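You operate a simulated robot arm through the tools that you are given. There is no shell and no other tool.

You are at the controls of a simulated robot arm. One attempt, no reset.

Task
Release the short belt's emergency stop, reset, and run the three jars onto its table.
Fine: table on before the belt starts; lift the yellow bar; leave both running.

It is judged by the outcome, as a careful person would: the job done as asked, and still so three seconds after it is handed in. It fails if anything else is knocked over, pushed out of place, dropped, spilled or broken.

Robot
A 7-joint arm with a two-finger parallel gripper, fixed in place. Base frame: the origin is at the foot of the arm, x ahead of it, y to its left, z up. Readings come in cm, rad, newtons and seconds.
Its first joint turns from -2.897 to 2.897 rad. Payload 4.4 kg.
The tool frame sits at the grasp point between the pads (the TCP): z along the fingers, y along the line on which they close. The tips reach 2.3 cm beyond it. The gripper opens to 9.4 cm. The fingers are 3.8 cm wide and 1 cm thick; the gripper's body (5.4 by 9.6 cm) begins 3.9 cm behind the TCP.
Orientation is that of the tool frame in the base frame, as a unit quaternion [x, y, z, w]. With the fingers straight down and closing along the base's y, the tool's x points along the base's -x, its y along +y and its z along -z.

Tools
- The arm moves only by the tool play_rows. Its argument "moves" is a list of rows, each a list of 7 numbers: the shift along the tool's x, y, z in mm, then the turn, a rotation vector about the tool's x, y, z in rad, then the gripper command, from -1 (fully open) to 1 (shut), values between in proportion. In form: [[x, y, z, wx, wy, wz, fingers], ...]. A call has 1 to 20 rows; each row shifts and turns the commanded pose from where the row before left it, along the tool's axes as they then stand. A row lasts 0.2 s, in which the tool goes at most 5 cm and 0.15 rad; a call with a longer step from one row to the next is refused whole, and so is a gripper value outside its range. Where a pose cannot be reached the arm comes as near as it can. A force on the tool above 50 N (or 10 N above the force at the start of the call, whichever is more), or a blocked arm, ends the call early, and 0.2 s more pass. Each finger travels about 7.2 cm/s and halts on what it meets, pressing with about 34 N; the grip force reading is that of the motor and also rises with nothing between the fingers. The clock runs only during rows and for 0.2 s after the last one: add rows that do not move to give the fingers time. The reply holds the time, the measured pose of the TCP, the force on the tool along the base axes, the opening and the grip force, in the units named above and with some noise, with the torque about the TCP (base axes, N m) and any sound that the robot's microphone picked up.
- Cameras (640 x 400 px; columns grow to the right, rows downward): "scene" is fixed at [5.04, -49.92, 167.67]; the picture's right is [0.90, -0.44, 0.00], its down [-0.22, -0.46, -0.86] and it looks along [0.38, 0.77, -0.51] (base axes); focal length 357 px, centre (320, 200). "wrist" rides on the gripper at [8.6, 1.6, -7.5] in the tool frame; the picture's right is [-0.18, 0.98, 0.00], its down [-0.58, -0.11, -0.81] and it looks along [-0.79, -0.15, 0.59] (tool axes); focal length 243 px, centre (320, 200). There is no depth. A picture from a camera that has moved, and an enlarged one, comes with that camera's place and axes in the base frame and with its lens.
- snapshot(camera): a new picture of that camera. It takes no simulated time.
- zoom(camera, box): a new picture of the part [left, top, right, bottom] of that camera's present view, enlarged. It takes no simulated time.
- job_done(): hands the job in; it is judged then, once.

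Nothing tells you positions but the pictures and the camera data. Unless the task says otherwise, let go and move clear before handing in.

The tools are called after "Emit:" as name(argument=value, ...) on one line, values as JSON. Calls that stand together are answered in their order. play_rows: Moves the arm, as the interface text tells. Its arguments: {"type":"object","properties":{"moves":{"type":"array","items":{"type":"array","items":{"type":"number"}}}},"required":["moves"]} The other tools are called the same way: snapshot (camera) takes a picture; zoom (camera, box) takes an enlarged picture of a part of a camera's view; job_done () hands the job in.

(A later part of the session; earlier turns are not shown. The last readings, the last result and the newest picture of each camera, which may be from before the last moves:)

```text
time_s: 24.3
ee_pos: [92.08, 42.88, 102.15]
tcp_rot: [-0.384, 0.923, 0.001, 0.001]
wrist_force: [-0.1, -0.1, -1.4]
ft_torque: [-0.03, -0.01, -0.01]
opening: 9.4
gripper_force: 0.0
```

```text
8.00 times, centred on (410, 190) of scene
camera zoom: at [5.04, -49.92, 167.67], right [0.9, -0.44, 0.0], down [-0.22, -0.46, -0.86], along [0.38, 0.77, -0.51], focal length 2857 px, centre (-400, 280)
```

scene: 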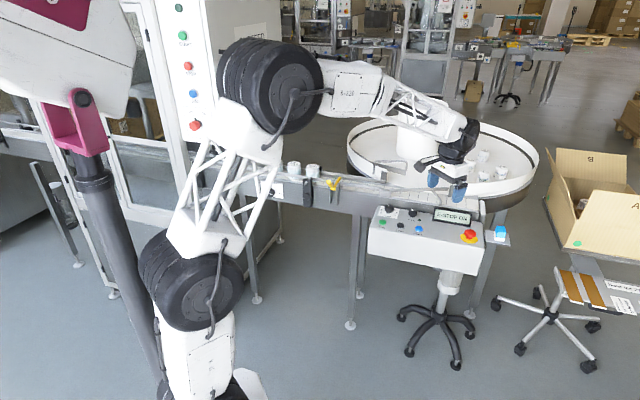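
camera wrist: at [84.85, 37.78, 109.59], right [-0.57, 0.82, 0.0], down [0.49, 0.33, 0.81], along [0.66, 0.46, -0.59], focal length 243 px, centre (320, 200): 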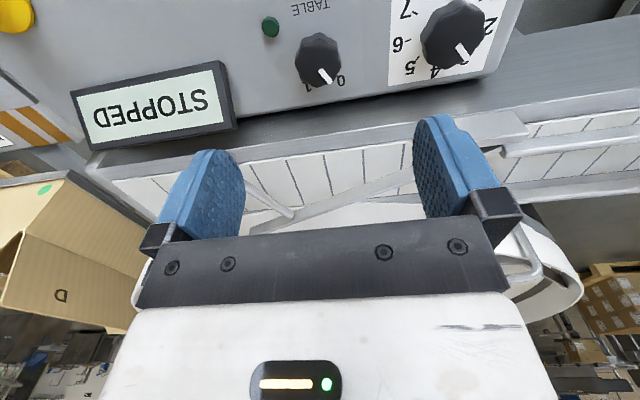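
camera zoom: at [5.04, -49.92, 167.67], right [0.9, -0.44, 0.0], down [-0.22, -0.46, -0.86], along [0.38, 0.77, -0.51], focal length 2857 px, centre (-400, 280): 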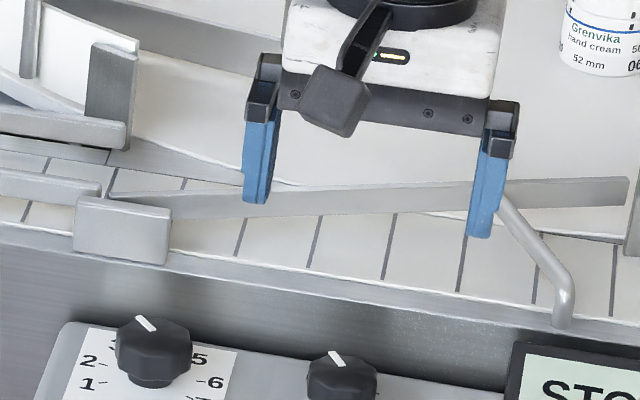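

Looking at the knob, "0" is at about 30° left and "1" 30° right of straight-back, so it needs roughly a 60° clockwise turn; knob centre is at (92.3, 42.9), about 3.6 cm wide. I'll yaw to 75°, set a 6.5 cm opening and lower around it.

Emit:
play_rows(moves=[[0, 0, 0, 0, 0, -0.131, -0.38], [0, 0, 0, 0, 0, -0.131, -0.38], [0, 0, 0, 0, 0, -0.131, -0.38], [0, 0, 0, 0, 0, -0.131, -0.38], [-1, -1.8, 25, 0, 0, 0, -0.38], [0, 0, 25, 0, 0, 0, -0.38], [0, 0, 25, 0, 0, 0, -0.38], [0, 0, 0, 0, 0, 0, -0.38]])

Emit:
snapshot(camera="wrist")

Emit:
zoom(camera="scene", box=[370, 175, 450, 225])

```text
time_s: 26.1
ee_pos: [92.39, 42.82, 94.32]
tcp_rot: [-0.61, 0.792, 0.0, 0.0]
wrist_force: [-0.4, 0.2, 0.5]
ft_torque: [0.01, -0.02, -0.01]
opening: 6.47
gripper_force: 0.1
```

```text
taken
camera wrist: at [88.6, 34.76, 101.86], right [-0.9, 0.43, 0.0], down [0.25, 0.53, 0.81], along [0.35, 0.73, -0.59], focal length 243 px, centre (320, 200)
```

wrist: 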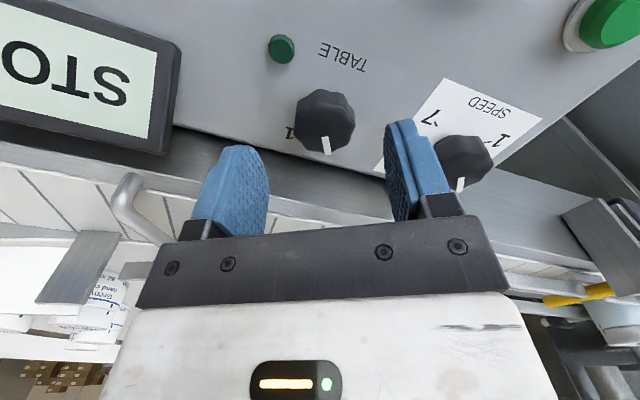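

```text
8.00 times, centred on (410, 200) of scene
camera zoom: at [5.04, -49.92, 167.67], right [0.9, -0.44, 0.0], down [-0.22, -0.46, -0.86], along [0.38, 0.77, -0.51], focal length 2857 px, centre (-400, 200)
```

zoom: 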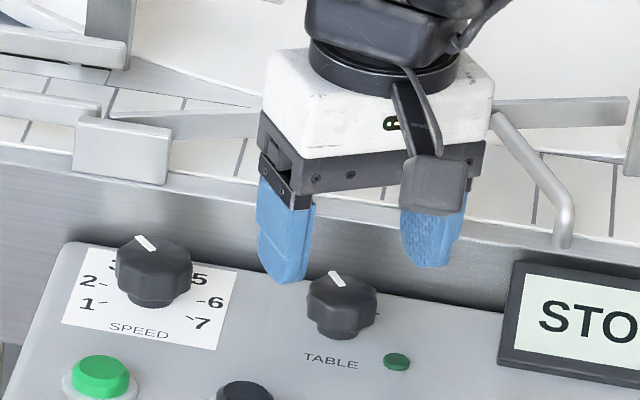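

The fingers straddle the knob with clearance to the belt frame. I'll shift 1.5 mm and descend to z≈91.1.

Emit:
play_rows(moves=[[0, 1.5, 12, 0, 0, 0, -0.38], [0, 0, 12, 0, 0, 0, -0.38], [0, 0, 8, 0, 0, 0, -0.38], [0, 0, 0, 0, 0, 0, -0.38]])

Emit:
snapshot(camera="wrist")

Emit:
zoom(camera="scene", box=[370, 185, 450, 235])

```text
time_s: 27.1
ee_pos: [92.19, 42.67, 91.09]
tcp_rot: [-0.61, 0.792, -0.001, 0.0]
wrist_force: [0.2, -0.1, 0.5]
ft_torque: [-0.02, 0.05, -0.01]
opening: 6.46
gripper_force: 0.1
```

```text
taken
camera wrist: at [88.39, 34.73, 98.56], right [-0.9, 0.43, 0.0], down [0.25, 0.53, 0.81], along [0.35, 0.73, -0.59], focal length 243 px, centre (320, 200)
```

wrist: 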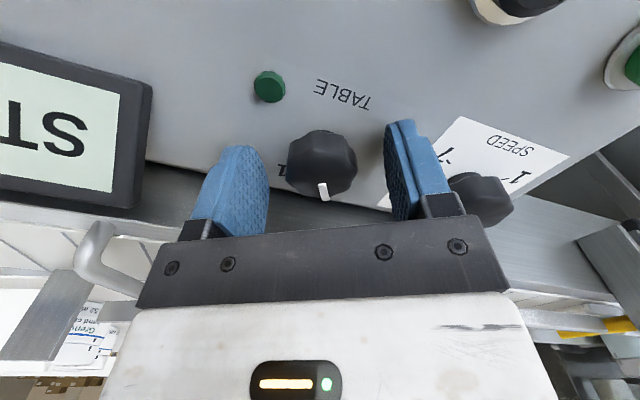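

```text
8.00 times, centred on (410, 210) of scene
camera zoom: at [5.04, -49.92, 167.67], right [0.9, -0.44, 0.0], down [-0.22, -0.46, -0.86], along [0.38, 0.77, -0.51], focal length 2857 px, centre (-400, 120)
```

zoom: 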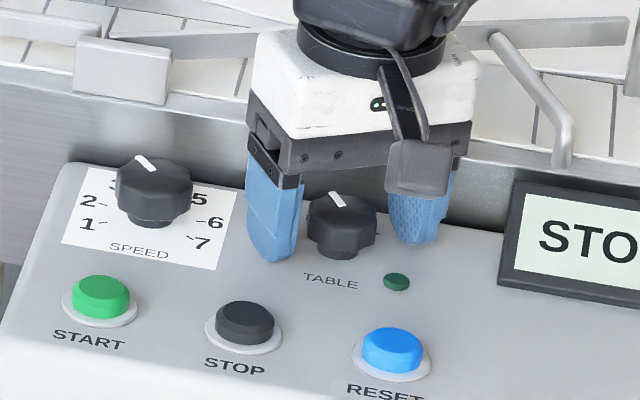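

Knob is centred between the pads, tips just above the panel. Closing on it now.

Emit:
play_rows(moves=[[0, 0, 0, 0, 0, 0, 0], [0, 0, 0, 0, 0, 0, 0.2], [0, 0, 0, 0, 0, 0, 0.4], [0, 0, 0, 0, 0, 0, 0.7], [0, 0, 0, 0, 0, 0, 0.7]])

Emit:
snapshot(camera="wrist")

```text
time_s: 28.3
ee_pos: [92.3, 42.72, 90.94]
tcp_rot: [-0.61, 0.793, 0.0, 0.0]
wrist_force: [-20.5, 3.7, 4.5]
ft_torque: [-0.04, 0.38, -0.04]
opening: 3.35
gripper_force: 44.9
```

```text
taken
camera wrist: at [88.35, 34.76, 98.57], right [-0.9, 0.43, 0.0], down [0.25, 0.53, 0.81], along [0.35, 0.73, -0.59], focal length 243 px, centre (320, 200)
```

wrist: 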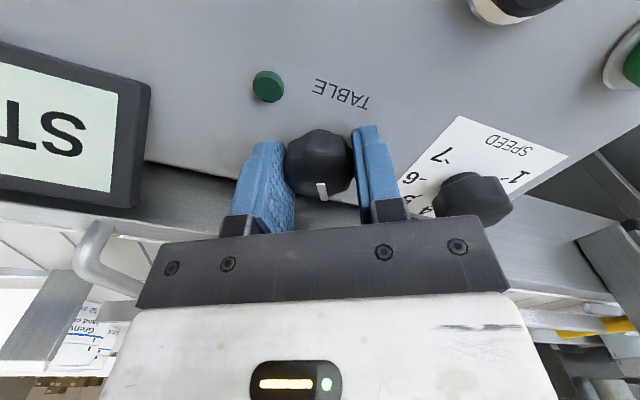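

The knob is gripped (3.35 cm). I'll relieve the side load by half a millimetre and turn clockwise about 60°.

Emit:
play_rows(moves=[[0, 0.5, 0, 0, 0, 0, 0.7], [0, 0, 0, 0, 0, 0.08, 0.7], [0, 0, 0, 0, 0, 0.08, 0.7], [0, 0, 0, 0, 0, 0.08, 0.7], [0, 0, 0, 0, 0, 0.08, 0.7], [0, 0, 0, 0, 0, 0.08, 0.7], [0, 0, 0, 0, 0, 0.08, 0.7], [0, 0, 0, 0, 0, 0, 0.7]])

Emit:
snapshot(camera="wrist")

Emit:
zoom(camera="scene", box=[370, 185, 450, 235])

```text
time_s: 30.1
ee_pos: [92.26, 42.64, 91.07]
tcp_rot: [-0.404, 0.915, 0.0, 0.0]
wrist_force: [-7.0, -13.1, -16.3]
ft_torque: [-0.16, 0.04, 0.0]
opening: 3.35
gripper_force: 44.8
```

```text
taken
camera wrist: at [85.22, 37.46, 98.57], right [-0.6, 0.8, 0.0], down [0.47, 0.36, 0.81], along [0.64, 0.49, -0.59], focal length 243 px, centre (320, 200)
```

wrist: 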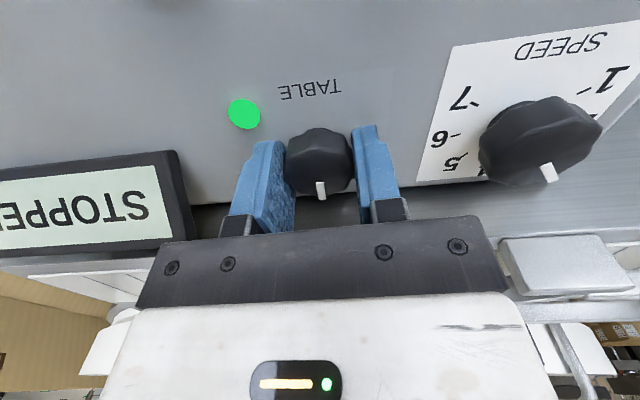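

```text
8.00 times, centred on (410, 210) of scene
camera zoom: at [5.04, -49.92, 167.67], right [0.9, -0.44, 0.0], down [-0.22, -0.46, -0.86], along [0.38, 0.77, -0.51], focal length 2857 px, centre (-400, 120)
```

zoom: 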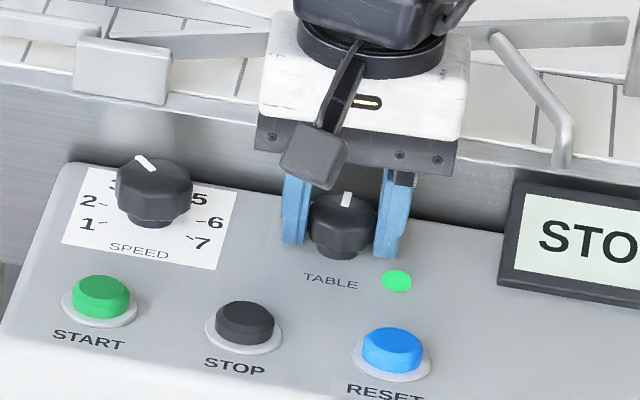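

The green TABLE lamp has lit. I'll finish the turn so the pointer sits properly on "1".

Emit:
play_rows(moves=[[0, 0, 0, 0, 0, 0.08, 0.7], [0, 0, 0, 0, 0, 0.08, 0.7], [0, 0, 0, 0, 0, 0.08, 0.7], [0, 0, 0, 0, 0, 0.08, 0.7], [0, 0, 0, 0, 0, 0.08, 0.7], [0, 0, 0, 0, 0, 0.06, 0.7], [0, 0, 0, 0, 0, 0, 0.7]])

Emit:
snapshot(camera="wrist")

Emit:
zoom(camera="scene", box=[370, 185, 450, 235])

```text
time_s: 31.7
ee_pos: [92.38, 42.74, 91.07]
tcp_rot: [-0.185, 0.983, 0.0, 0.0]
wrist_force: [23.0, -33.9, -26.2]
ft_torque: [-0.11, -0.39, 0.1]
opening: 3.33
gripper_force: 45.1
```

```text
taken
camera wrist: at [83.65, 41.06, 98.58], right [-0.18, 0.98, 0.0], down [0.58, 0.11, 0.81], along [0.79, 0.15, -0.59], focal length 243 px, centre (320, 200)
```

wrist: 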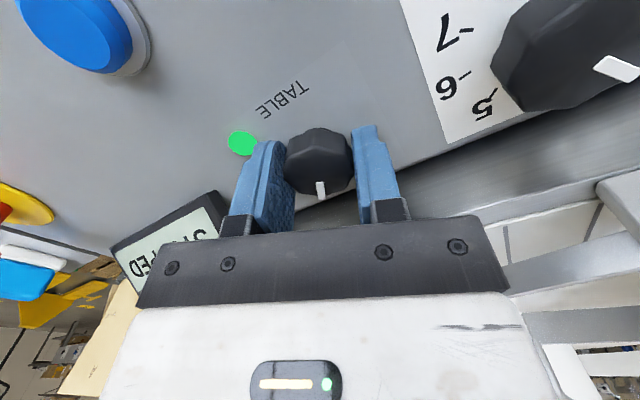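

```text
8.00 times, centred on (410, 210) of scene
camera zoom: at [5.04, -49.92, 167.67], right [0.9, -0.44, 0.0], down [-0.22, -0.46, -0.86], along [0.38, 0.77, -0.51], focal length 2857 px, centre (-400, 120)
```

zoom: 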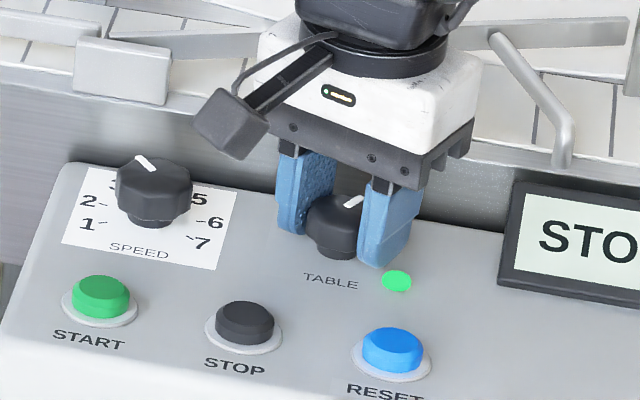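

The pointer is now on "1" with the lamp lit. I'll open the fingers modestly and rise straight up.

Emit:
play_rows(moves=[[0, 0, 0, 0, 0, 0, -0.15], [0, 0, 0, 0, 0, 0, -0.15], [0, 0, -20, 0, 0, 0, -0.15], [0, 0, -40, 0, 0, 0, -0.15], [0, 0, -45, 0, 0, 0, -0.15], [0, 0, 0, 0, 0, 0, -0.15]])

Emit:
snapshot(camera="wrist")

Emit:
snapshot(camera="scene")

Emit:
zoom(camera="scene", box=[340, 110, 550, 240])

```text
time_s: 33.1
ee_pos: [92.33, 42.86, 101.82]
tcp_rot: [-0.186, 0.983, 0.0, 0.0]
wrist_force: [0.3, 0.4, -0.4]
ft_torque: [0.01, 0.01, -0.03]
opening: 5.43
gripper_force: 0.1
```

```text
taken
camera wrist: at [83.68, 41.16, 109.27], right [-0.19, 0.98, 0.0], down [0.58, 0.11, 0.81], along [0.79, 0.15, -0.59], focal length 243 px, centre (320, 200)
```

wrist: 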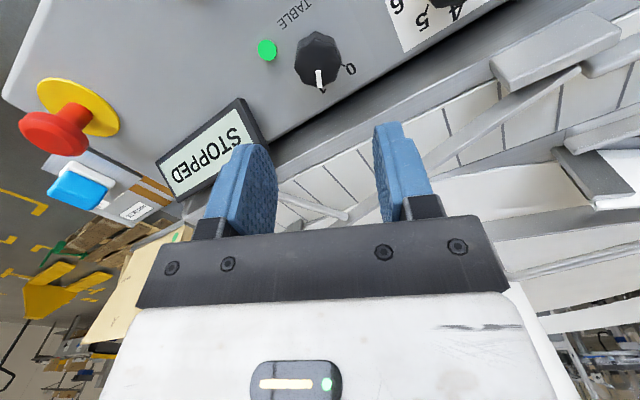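

```text
taken
```

scene: 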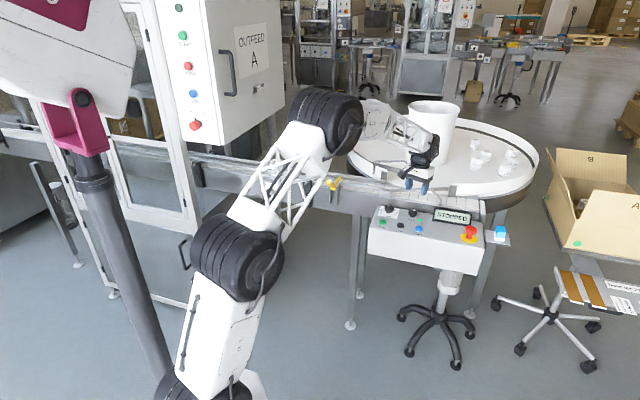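

```text
3.05 times, centred on (445, 175) of scene
camera zoom: at [5.04, -49.92, 167.67], right [0.9, -0.44, 0.0], down [-0.22, -0.46, -0.86], along [0.38, 0.77, -0.51], focal length 1088 px, centre (-61, 276)
```

zoom: 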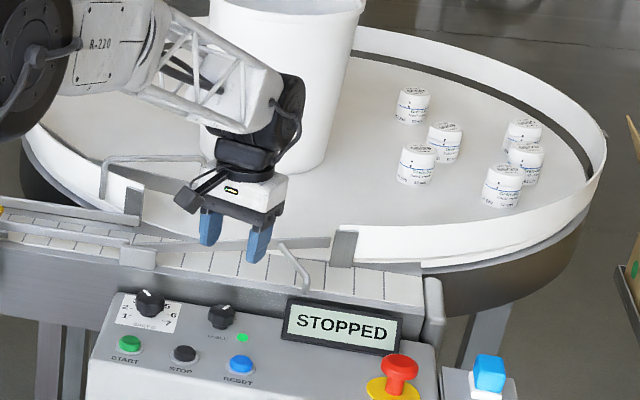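

The table is turning (its jars have moved round) and the lamp is on. Next is the yellow bar near (70, 71); I'll go to a viewing position on the operator's side of it.

Emit:
play_rows(moves=[[0, 0, -20, 0, 0, -0.1373, -0.15], [0, 0, -20, 0, 0, -0.1373, -1], [0, 0, -20, 0, 0, -0.1373, -1], [14, 43, 0, 0, 0, 0, -1], [14, 43, 0, 0, 0, 0, -1], [14, 43, 0, 0, 0, 0, -1], [14, 43, 0, 0, 0, 0, -1], [14, 43, 0, 0, 0, 0, -1], [14, 43, 0, 0, 0, 0, -1], [14, 43, 0, 0, 0, 0, -1], [14, 43, 0, 0, 0, 0, -1], [0, 0, 0, 0, 0, 0, -1], [0, 0, 0, 0, 0, 0, -1]])

Emit:
snapshot(camera="wrist")

Emit:
snapshot(camera="scene")

```text
time_s: 35.9
ee_pos: [60.26, 59.0, 107.81]
tcp_rot: [-0.382, 0.924, 0.001, 0.002]
wrist_force: [-0.3, -0.1, -0.2]
ft_torque: [0.02, -0.02, 0.03]
opening: 9.39
gripper_force: 0.1
```

```text
taken
camera wrist: at [52.92, 54.08, 115.19], right [-0.56, 0.83, 0.0], down [0.49, 0.33, 0.81], along [0.67, 0.46, -0.59], focal length 243 px, centre (320, 200)
```

wrist: 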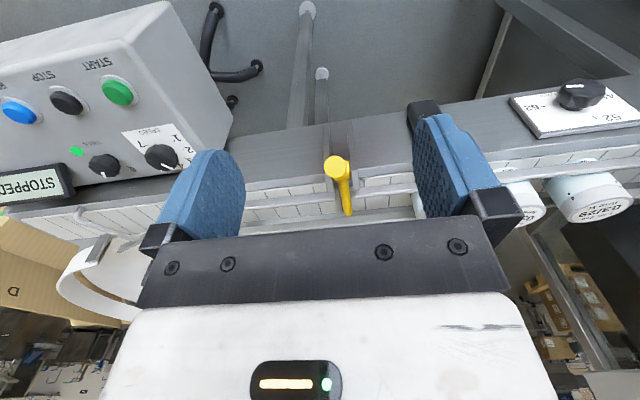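

```text
taken
```

scene: 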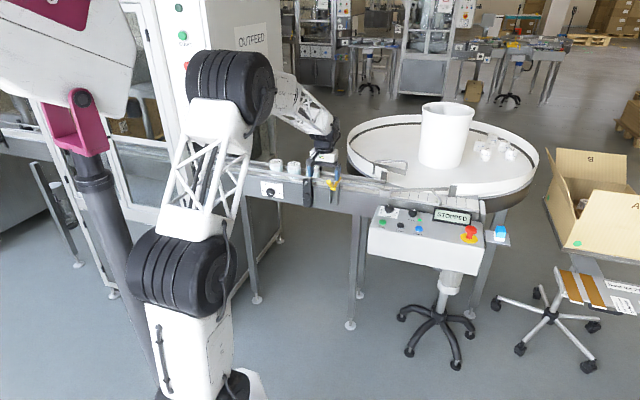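

Emit:
zoom(camera="wrist", box=[270, 110, 430, 240])

Emit:
zoom(camera="wrist", box=[480, 60, 640, 240])

Emit:
zoom(camera="scene", box=[290, 140, 386, 200])

Emit:
zoom(camera="scene", box=[235, 145, 331, 205])

```text
3.08 times, centred on (350, 175) of wrist
camera zoom: at [52.92, 54.08, 115.19], right [-0.56, 0.83, 0.0], down [0.49, 0.33, 0.81], along [0.67, 0.46, -0.59], focal length 746 px, centre (228, 277)
```

zoom: 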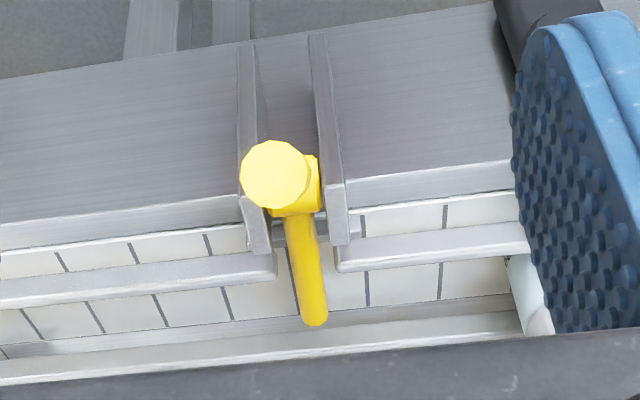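

```text
2.22 times, centred on (560, 150) of wrist
camera zoom: at [52.92, 54.08, 115.19], right [-0.56, 0.83, 0.0], down [0.49, 0.33, 0.81], along [0.67, 0.46, -0.59], focal length 539 px, centre (-213, 311)
```

zoom: 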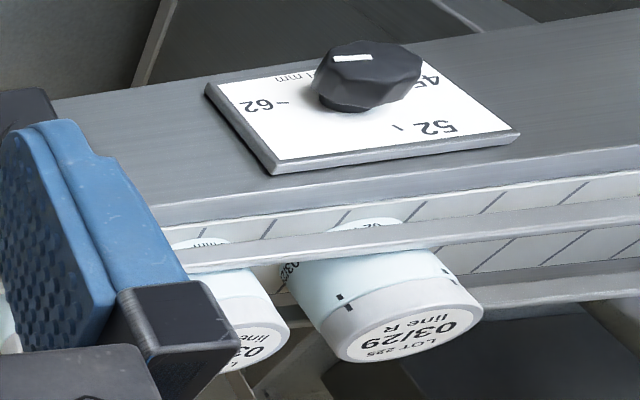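

```text
6.67 times, centred on (338, 170) of scene
camera zoom: at [5.04, -49.92, 167.67], right [0.9, -0.44, 0.0], down [-0.22, -0.46, -0.86], along [0.38, 0.77, -0.51], focal length 2381 px, centre (200, 400)
```

zoom: 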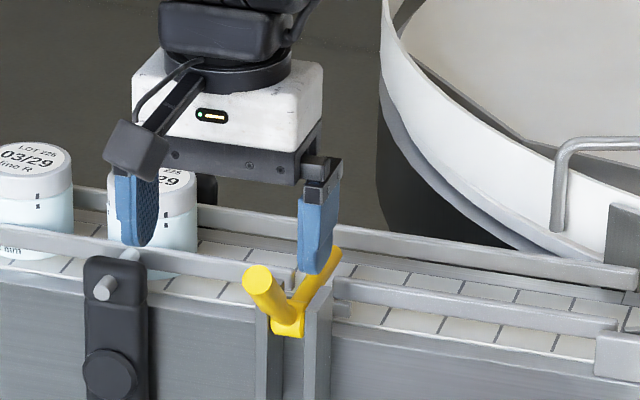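

```text
6.67 times, centred on (283, 175) of scene
camera zoom: at [5.04, -49.92, 167.67], right [0.9, -0.44, 0.0], down [-0.22, -0.46, -0.86], along [0.38, 0.77, -0.51], focal length 2381 px, centre (567, 367)
```

zoom: 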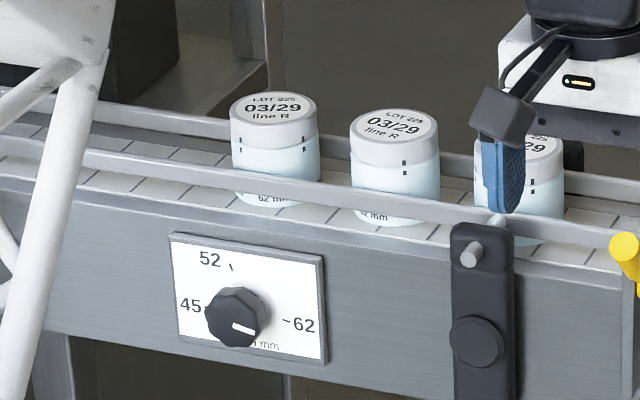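

The lever is clear now: hub at about (72, 71.8, 91.4), bar lying level across the belt to about (79.3, 78.7, 92), and its handle rising toward the operator to about (65.2, 64.2, 99.8); pushing the handle down lifts the bar. I'll close the fingers and position above the handle end.

Emit:
play_rows(moves=[[0, 0, 0, 0, 0, 0, 1], [0, 0, 0, 0, 0, 0, 1], [0, 0, 0, 0, 0, 0, 1], [-29, 1.3, 0, 0, 0, 0, 1], [-29, 1.3, 0, 0, 0, 0, 1], [-29, 1.3, 0, 0, 0, 0, 1], [0, 0, 0, 0, 0, 0, 1], [0, 0, 0, 0, 0, 0, 1]])

Emit:
snapshot(camera="wrist")

Emit:
zoom(camera="scene", box=[290, 140, 386, 200])

```text
time_s: 37.7
ee_pos: [65.85, 65.64, 107.55]
tcp_rot: [-0.383, 0.924, 0.0, 0.001]
wrist_force: [0.0, -1.1, -0.5]
ft_torque: [0.04, 0.03, 0.0]
opening: 0.0
gripper_force: 34.8
```

```text
taken
camera wrist: at [58.58, 60.61, 115.09], right [-0.56, 0.83, 0.0], down [0.49, 0.33, 0.81], along [0.67, 0.46, -0.59], focal length 243 px, centre (320, 200)
```

wrist: 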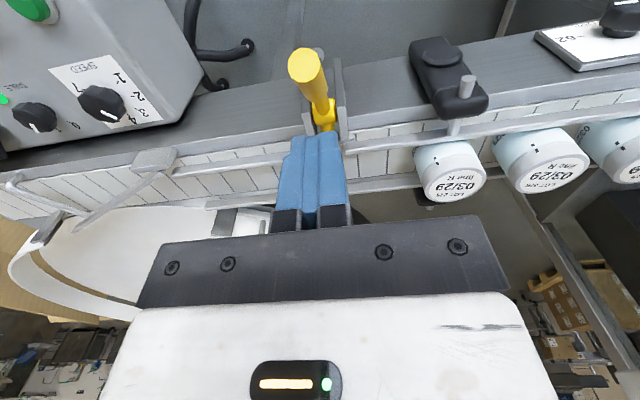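

```text
6.67 times, centred on (338, 170) of scene
camera zoom: at [5.04, -49.92, 167.67], right [0.9, -0.44, 0.0], down [-0.22, -0.46, -0.86], along [0.38, 0.77, -0.51], focal length 2381 px, centre (200, 400)
```

zoom: 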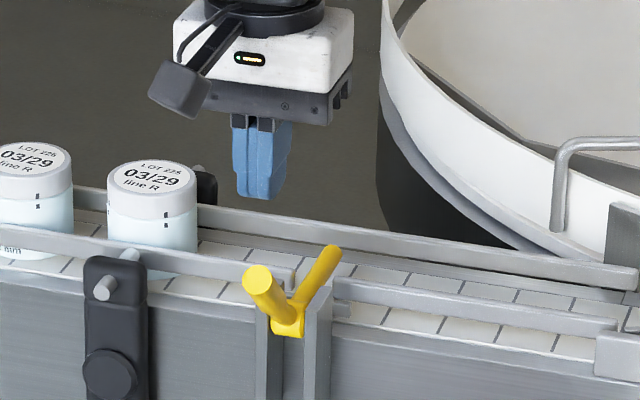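

Handle end confirmed at about (64.9, 63.9, 100). I'll shift 6 mm along the belt to centre on it and come down until just touching.

Emit:
play_rows(moves=[[0, -6, 15, 0, 0, 0, 1], [0, 0, 15, 0, 0, 0, 1], [0, 0, 8, 0, 0, 0, 1], [0, 0, 0, 0, 0, 0, 1]])

Emit:
snapshot(camera="wrist")

Emit:
zoom(camera="scene", box=[290, 140, 386, 200])

```text
time_s: 38.7
ee_pos: [66.31, 65.27, 103.88]
tcp_rot: [-0.383, 0.924, 0.0, 0.001]
wrist_force: [-0.5, -0.9, -0.2]
ft_torque: [-0.03, 0.01, 0.04]
opening: 0.0
gripper_force: 34.4
```

```text
taken
camera wrist: at [59.04, 60.31, 111.3], right [-0.56, 0.83, 0.0], down [0.49, 0.33, 0.81], along [0.67, 0.46, -0.59], focal length 243 px, centre (320, 200)
```

wrist: 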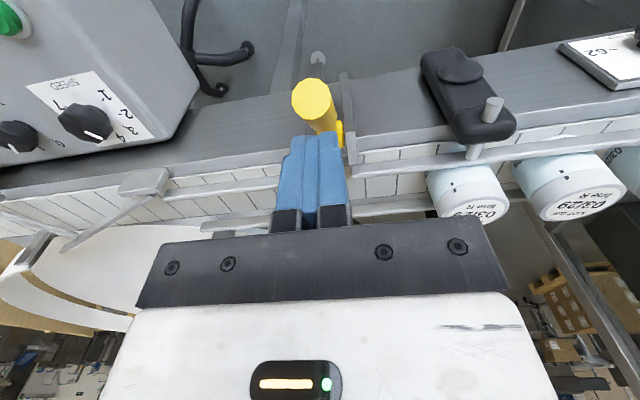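

```text
6.67 times, centred on (338, 170) of scene
camera zoom: at [5.04, -49.92, 167.67], right [0.9, -0.44, 0.0], down [-0.22, -0.46, -0.86], along [0.38, 0.77, -0.51], focal length 2381 px, centre (200, 400)
```

zoom: 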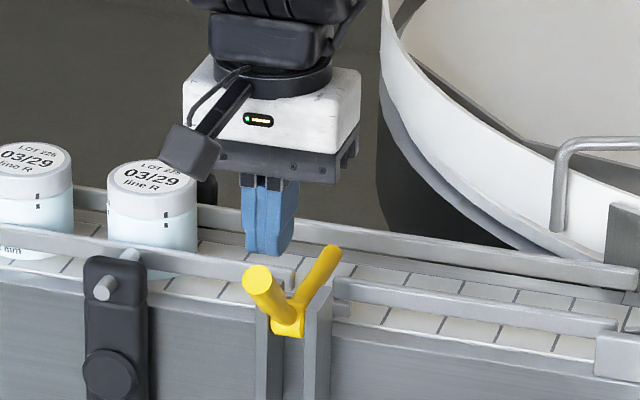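

Aligned over the handle; pushing down in small steps now.

Emit:
play_rows(moves=[[0, 0, 6, 0, 0, 0, 1], [0, 0, 6, 0, 0, 0, 1], [0, 0, 6, 0, 0, 0, 1], [0, 0, 6, 0, 0, 0, 1], [0, 0, 0, 0, 0, 0, 1]])

Emit:
snapshot(camera="wrist")

Emit:
zoom(camera="scene", box=[290, 140, 386, 200])

```text
time_s: 39.9
ee_pos: [66.37, 65.28, 101.5]
tcp_rot: [-0.382, 0.924, 0.0, 0.0]
wrist_force: [-0.2, -0.2, 0.2]
ft_torque: [-0.02, -0.02, 0.01]
opening: 0.0
gripper_force: 34.0
```

```text
taken
camera wrist: at [59.08, 60.29, 108.99], right [-0.56, 0.83, 0.0], down [0.49, 0.33, 0.81], along [0.67, 0.46, -0.59], focal length 243 px, centre (320, 200)
```

wrist: 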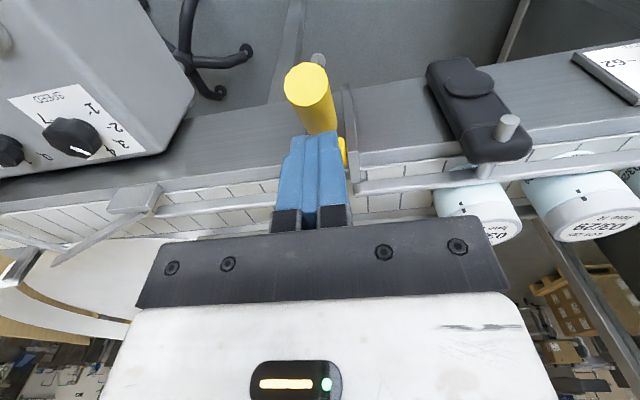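

```text
6.67 times, centred on (338, 170) of scene
camera zoom: at [5.04, -49.92, 167.67], right [0.9, -0.44, 0.0], down [-0.22, -0.46, -0.86], along [0.38, 0.77, -0.51], focal length 2381 px, centre (200, 400)
```

zoom: 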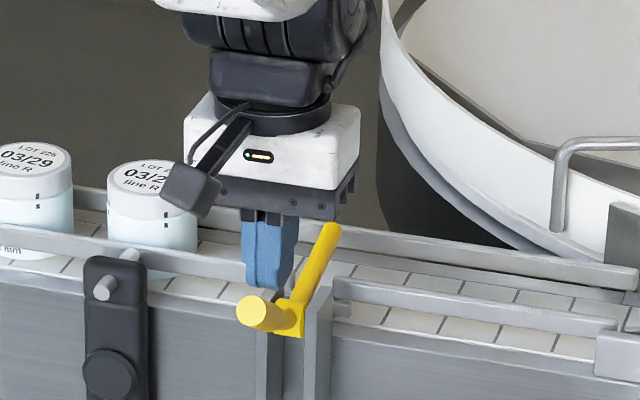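

The handle is going down and the bar is rising, with almost no force. Continuing downward.

Emit:
play_rows(moves=[[0, 0, 8, 0, 0, 0, 1], [0, 0, 8, 0, 0, 0, 1], [0, 0, 8, 0, 0, 0, 1], [0, 0, 8, 0, 0, 0, 1], [0, 0, 8, 0, 0, 0, 1], [0, 0, 0, 0, 0, 0, 1]])

Emit:
snapshot(camera="wrist")

Emit:
zoom(camera="scene", box=[290, 140, 386, 200])

```text
time_s: 41.3
ee_pos: [66.39, 65.28, 97.33]
tcp_rot: [-0.382, 0.924, 0.001, 0.0]
wrist_force: [0.0, 0.1, -0.4]
ft_torque: [0.02, 0.04, -0.01]
opening: 0.01
gripper_force: 34.3
```

```text
taken
camera wrist: at [59.03, 60.26, 104.85], right [-0.56, 0.83, 0.0], down [0.49, 0.33, 0.81], along [0.67, 0.46, -0.59], focal length 243 px, centre (320, 200)
```

wrist: 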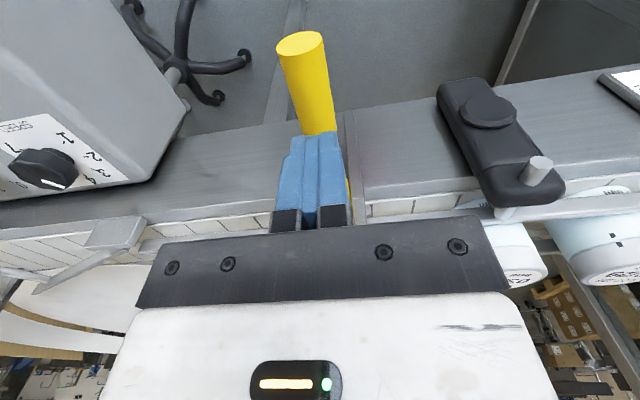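

```text
6.67 times, centred on (338, 170) of scene
camera zoom: at [5.04, -49.92, 167.67], right [0.9, -0.44, 0.0], down [-0.22, -0.46, -0.86], along [0.38, 0.77, -0.51], focal length 2381 px, centre (200, 400)
```

zoom: 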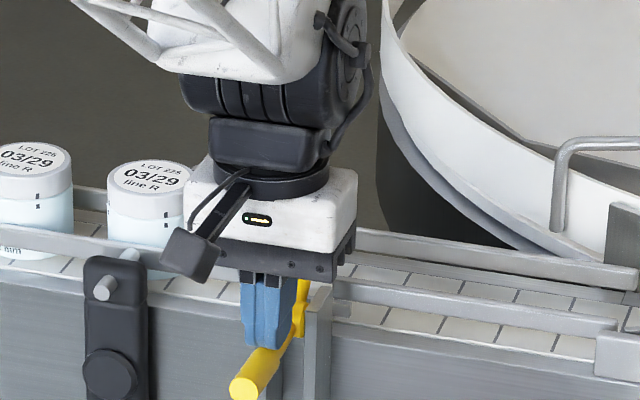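

The bar has come up about 30°; I'll keep pushing the handle down.

Emit:
play_rows(moves=[[0, 0, 8, 0, 0, 0, 1], [0, 0, 8, 0, 0, 0, 1], [0, 0, 8, 0, 0, 0, 1], [0, 0, 8, 0, 0, 0, 1], [0, 0, 0, 0, 0, 0, 1]])

Emit:
snapshot(camera="wrist")

Emit:
zoom(camera="scene", box=[290, 140, 386, 200])

```text
time_s: 42.2
ee_pos: [66.44, 65.14, 94.97]
tcp_rot: [-0.383, 0.924, 0.001, 0.002]
wrist_force: [-9.4, -9.5, 13.8]
ft_torque: [-0.04, -0.01, 0.03]
opening: 0.0
gripper_force: 33.6
stopped in row 4: the force on the tool passed its limit at 64 N (the readings are from after the stop); the commanded pose is now the measured one
```

```text
taken
camera wrist: at [59.07, 60.18, 102.46], right [-0.56, 0.83, 0.0], down [0.49, 0.33, 0.81], along [0.67, 0.46, -0.59], focal length 243 px, centre (320, 200)
```

wrist: 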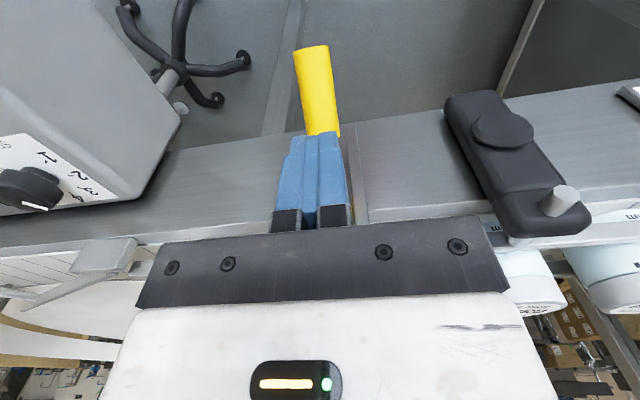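

```text
6.67 times, centred on (338, 170) of scene
camera zoom: at [5.04, -49.92, 167.67], right [0.9, -0.44, 0.0], down [-0.22, -0.46, -0.86], along [0.38, 0.77, -0.51], focal length 2381 px, centre (200, 400)
```

zoom: 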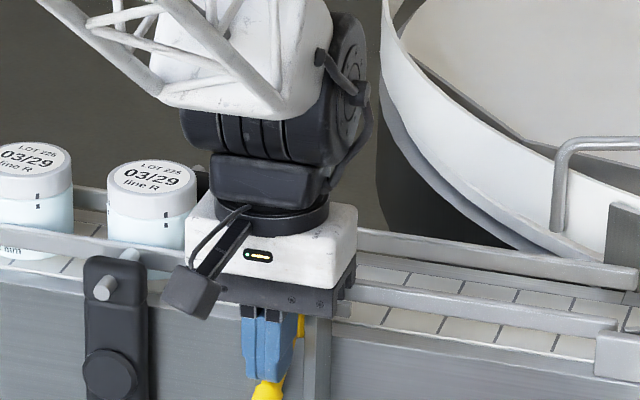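

The push met a firm stop. I'll look at where the bar and handle are now.

Emit:
zoom(camera="scene", box=[290, 150, 386, 220])

Emit:
zoom(camera="scene", box=[315, 175, 355, 205])

```text
5.71 times, centred on (338, 185) of scene
camera zoom: at [5.04, -49.92, 167.67], right [0.9, -0.44, 0.0], down [-0.22, -0.46, -0.86], along [0.38, 0.77, -0.51], focal length 2041 px, centre (217, 286)
```

zoom: 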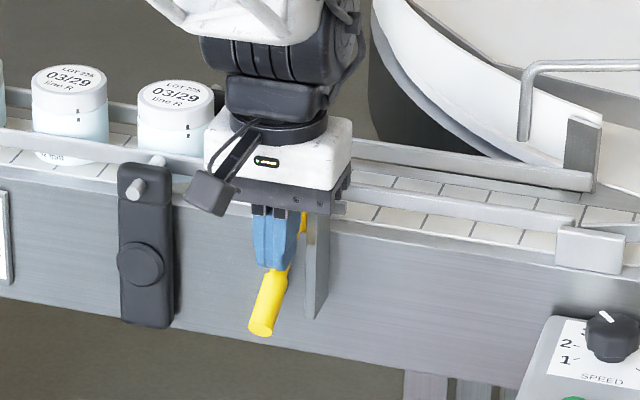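

```text
13.33 times, centred on (335, 190) of scene
camera zoom: at [5.04, -49.92, 167.67], right [0.9, -0.44, 0.0], down [-0.22, -0.46, -0.86], along [0.38, 0.77, -0.51], focal length 4762 px, centre (120, 333)
```

zoom: 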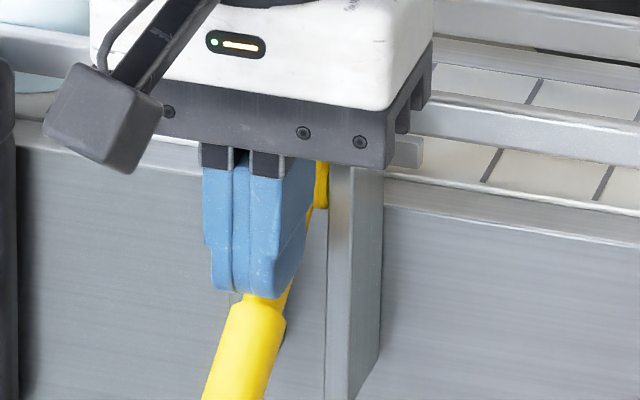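

The handle has gone well below level (about 53° of travel). I'll back the tool off upward and toward the operator's side, then check whether the bar stays up.

Emit:
play_rows(moves=[[3, 0, -5, 0, 0, 0, 1], [10, 0, -20, 0, 0, 0, 1], [20, 0, -40, 0, 0, 0, 1], [30, 0, -40, 0, 0, 0, 1], [40, 0, -20, 0, 0, 0, 1], [0, 0, 0, 0, 0, 0, 1]])

Emit:
snapshot(camera="wrist")

Emit:
zoom(camera="scene", box=[290, 150, 386, 210])

```text
time_s: 43.6
ee_pos: [58.87, 57.66, 107.14]
tcp_rot: [-0.382, 0.924, 0.001, 0.002]
wrist_force: [-0.4, 0.4, 0.3]
ft_torque: [0.01, -0.03, 0.0]
opening: 0.01
gripper_force: 34.6
```

```text
taken
camera wrist: at [51.56, 52.66, 114.6], right [-0.56, 0.83, 0.0], down [0.49, 0.33, 0.81], along [0.67, 0.46, -0.59], focal length 243 px, centre (320, 200)
```

wrist: 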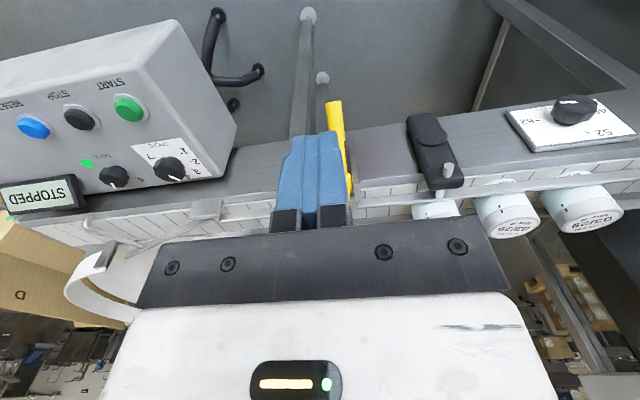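

```text
6.67 times, centred on (338, 180) of scene
camera zoom: at [5.04, -49.92, 167.67], right [0.9, -0.44, 0.0], down [-0.22, -0.46, -0.86], along [0.38, 0.77, -0.51], focal length 2381 px, centre (200, 333)
```

zoom: 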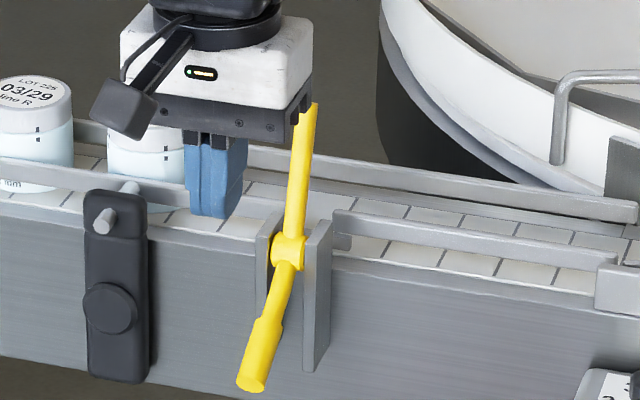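

The bar stays up by itself. I want to be sure it is raised far enough for the jars to pass, so I'll shift sideways for an unobstructed, more side-on view.

Emit:
play_rows(moves=[[0, -40, 0, 0, 0, 0, 1], [0, -40, 0, 0, 0, -0.14, 1], [0, -30, 0, 0, 0, -0.14, 1], [0, 0, 0, 0, 0, -0.14, 1], [0, 0, 0, 0, 0, -0.14, 1], [0, 0, 0, 0, 0, -0.14, 1], [0, 0, 0, 0, 0, 0, 1], [0, 0, 0, 0, 0, 0, 1]])

Emit:
snapshot(camera="wrist")

Emit:
zoom(camera="scene", box=[290, 150, 386, 210])

```text
time_s: 45.5
ee_pos: [67.16, 50.44, 107.2]
tcp_rot: [-0.676, 0.737, 0.0, 0.002]
wrist_force: [-0.1, -0.1, 0.9]
ft_torque: [-0.03, -0.02, 0.01]
opening: 0.02
gripper_force: 34.2
```

```text
taken
camera wrist: at [64.74, 41.91, 114.8], right [-0.96, 0.27, 0.0], down [0.16, 0.57, 0.81], along [0.22, 0.78, -0.59], focal length 243 px, centre (320, 200)
```

wrist: 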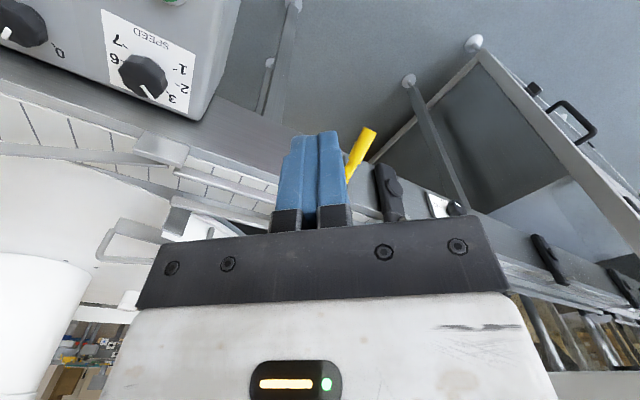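

```text
6.67 times, centred on (338, 180) of scene
camera zoom: at [5.04, -49.92, 167.67], right [0.9, -0.44, 0.0], down [-0.22, -0.46, -0.86], along [0.38, 0.77, -0.51], focal length 2381 px, centre (200, 333)
```

zoom: 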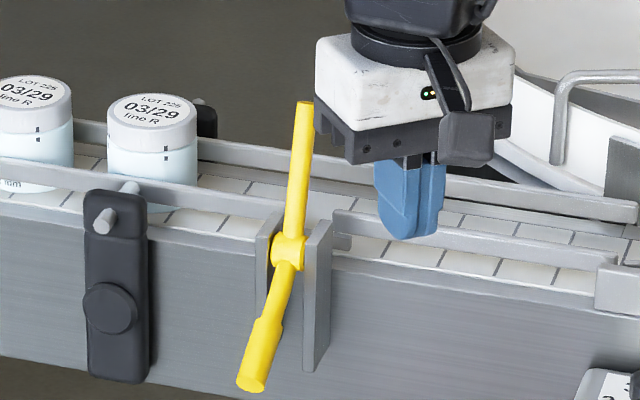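

Emit:
play_rows(moves=[[0, 0, 0, 0, 0, 0, -0.5], [0, 0, 0, 0, 0, 0, -1], [0, 0, 0, 0, 0, 0, -1], [0, 0, 0, 0, 0, 0, -1]])

Emit:
zoom(camera="wrist", box=[240, 80, 432, 240])

Emit:
snapshot(camera="wrist")

```text
time_s: 46.5
ee_pos: [67.18, 50.45, 107.39]
tcp_rot: [-0.677, 0.736, 0.0, 0.001]
wrist_force: [-0.7, 0.5, 0.0]
ft_torque: [0.0, -0.02, 0.02]
opening: 9.41
gripper_force: 0.0
```

```text
2.50 times, centred on (336, 160) of wrist
camera zoom: at [64.73, 41.91, 114.8], right [-0.96, 0.27, 0.0], down [0.16, 0.57, 0.81], along [0.22, 0.78, -0.59], focal length 606 px, centre (280, 300)
```

zoom: 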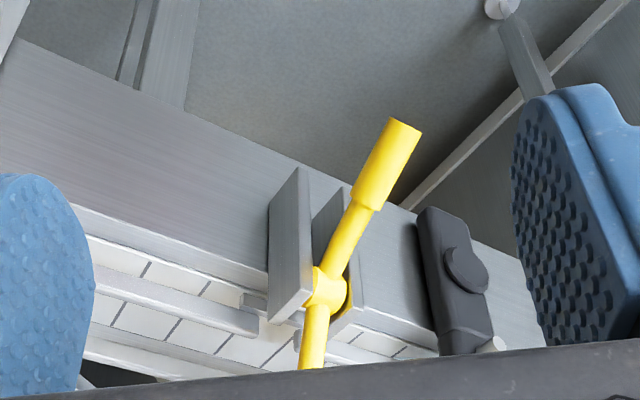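

```text
taken
camera wrist: at [64.73, 41.91, 114.8], right [-0.96, 0.27, 0.0], down [0.16, 0.57, 0.81], along [0.22, 0.78, -0.59], focal length 243 px, centre (320, 200)
```

wrist: 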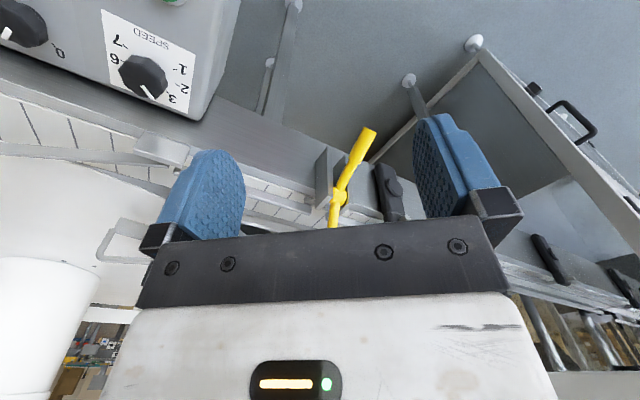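

The bar's top is hidden behind the hand in this view; I'll rise 12 cm to see all of it.

Emit:
play_rows(moves=[[0, 0, -40, 0, 0, 0, -1], [0, 0, -40, 0, 0, 0, -1], [0, 0, -40, 0, 0, 0, -1], [0, 0, 0, 0, 0, 0, -1], [0, 0, 0, 0, 0, 0, -1]])

Emit:
zoom(camera="wrist", box=[240, 80, 432, 240])

Emit:
zoom(camera="scene", box=[290, 150, 386, 210])

```text
time_s: 47.6
ee_pos: [67.32, 50.59, 119.4]
tcp_rot: [-0.676, 0.736, 0.0, 0.001]
wrist_force: [0.7, 0.2, -0.3]
ft_torque: [0.0, 0.03, 0.0]
opening: 9.39
gripper_force: 0.0
```

```text
2.50 times, centred on (336, 160) of wrist
camera zoom: at [64.85, 41.96, 126.77], right [-0.96, 0.27, 0.0], down [0.16, 0.57, 0.81], along [0.22, 0.78, -0.59], focal length 606 px, centre (280, 300)
```

zoom: 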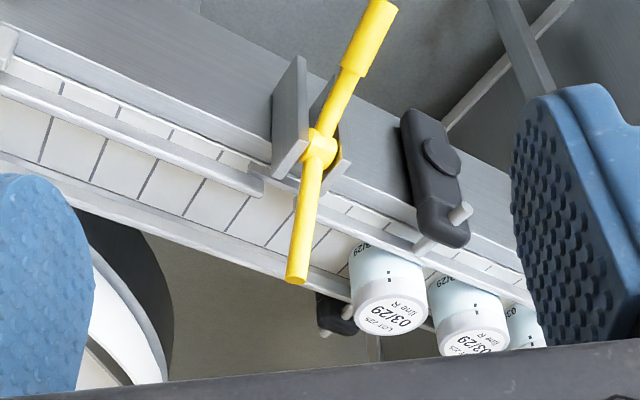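

```text
6.67 times, centred on (338, 180) of scene
camera zoom: at [5.04, -49.92, 167.67], right [0.9, -0.44, 0.0], down [-0.22, -0.46, -0.86], along [0.38, 0.77, -0.51], focal length 2381 px, centre (200, 333)
```

zoom: 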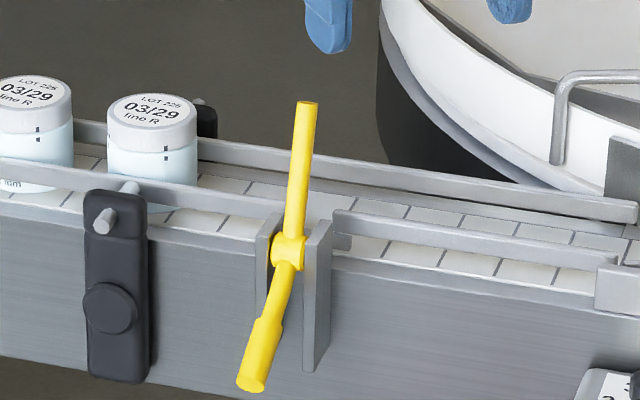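

The bar stands at about 70° with its tip near (72, 72, 102.5), roughly 3 cm clear of the jars' path (jars centred about p=106.6). Before starting I'll double-check the rail dial and the jars' way to the table.

Emit:
zoom(camera="scene", box=[250, 150, 314, 205])

Emit:
zoom(camera="scene", box=[320, 140, 470, 230])

Emit:
snapshot(camera="wrist")

```text
7.27 times, centred on (282, 178) of scene
camera zoom: at [5.04, -49.92, 167.67], right [0.9, -0.44, 0.0], down [-0.22, -0.46, -0.86], along [0.38, 0.77, -0.51], focal length 2597 px, centre (596, 364)
```

zoom: 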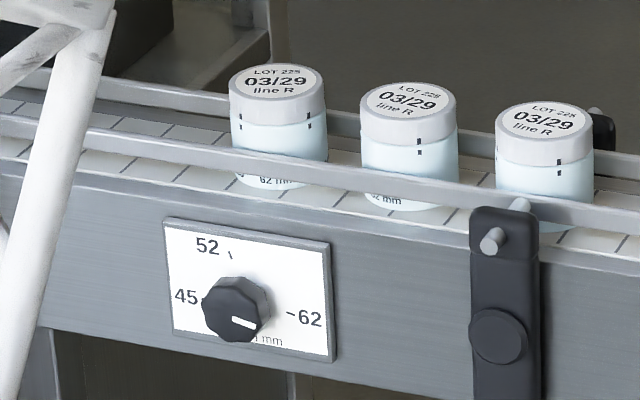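

```text
4.27 times, centred on (395, 185) of scene
camera zoom: at [5.04, -49.92, 167.67], right [0.9, -0.44, 0.0], down [-0.22, -0.46, -0.86], along [0.38, 0.77, -0.51], focal length 1524 px, centre (0, 264)
```

zoom: 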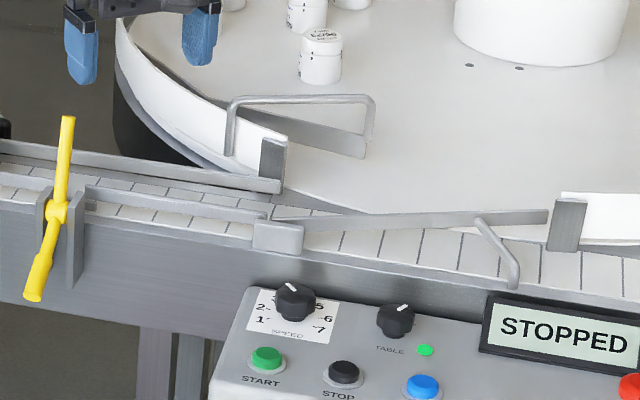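

```text
taken
camera wrist: at [64.85, 41.96, 126.77], right [-0.96, 0.27, 0.0], down [0.16, 0.57, 0.81], along [0.22, 0.78, -0.59], focal length 243 px, centre (320, 200)
```

wrist: 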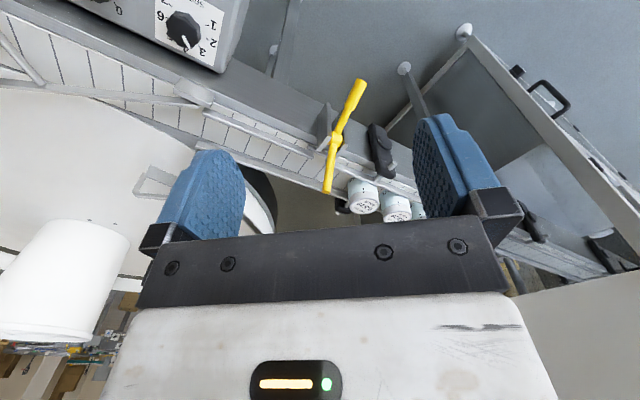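

Jars and dial both read 62 mm and the way to the table is open. Now I'll yaw back to 45°, close the fingers and hover over START at about (78.5, 44.1).

Emit:
play_rows(moves=[[0, 0, 0, 0, 0, 0.14, 0], [0, 0, 0, 0, 0, 0.14, 1], [0, 0, 0, 0, 0, 0.14, 1], [0, 0, 0, 0, 0, 0.14, 1], [0, 0, 0, 0, 0, 0.14, 1], [-5.5, -20.8, 33, 0, 0, 0, 1], [-5.5, -20.8, 33, 0, 0, 0, 1], [-5.5, -20.8, 33, 0, 0, 0, 1], [-5.5, -20.8, 33, 0, 0, 0, 1], [-5.5, -20.8, 33, 0, 0, 0, 1], [-5.5, -20.8, 33, 0, 0, 0, 1], [0, 0, 0, 0, 0, 0, 1], [0, 0, 0, 0, 0, 0, 1]])

Emit:
snapshot(camera="wrist")

Emit:
zoom(camera="scene", box=[350, 180, 462, 250])

```text
time_s: 50.5
ee_pos: [78.55, 43.86, 99.68]
tcp_rot: [-0.382, 0.924, 0.001, 0.002]
wrist_force: [-0.3, -0.4, -1.0]
ft_torque: [-0.01, 0.0, -0.02]
opening: 0.0
gripper_force: 34.2
```

```text
taken
camera wrist: at [71.17, 38.93, 107.11], right [-0.56, 0.83, 0.0], down [0.49, 0.33, 0.81], along [0.67, 0.46, -0.59], focal length 243 px, centre (320, 200)
```

wrist: 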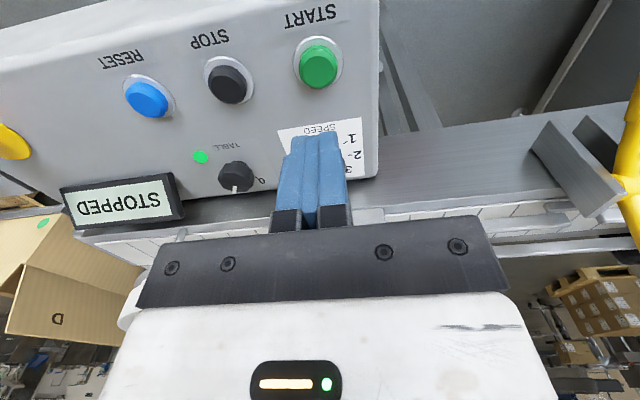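

```text
5.71 times, centred on (406, 215) of scene
camera zoom: at [5.04, -49.92, 167.67], right [0.9, -0.44, 0.0], down [-0.22, -0.46, -0.86], along [0.38, 0.77, -0.51], focal length 2041 px, centre (-171, 114)
```

zoom: 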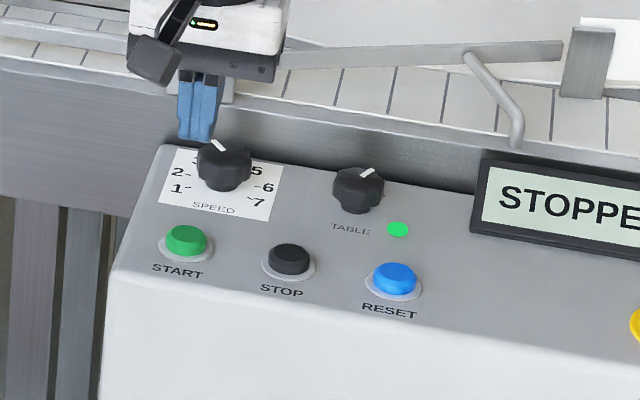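

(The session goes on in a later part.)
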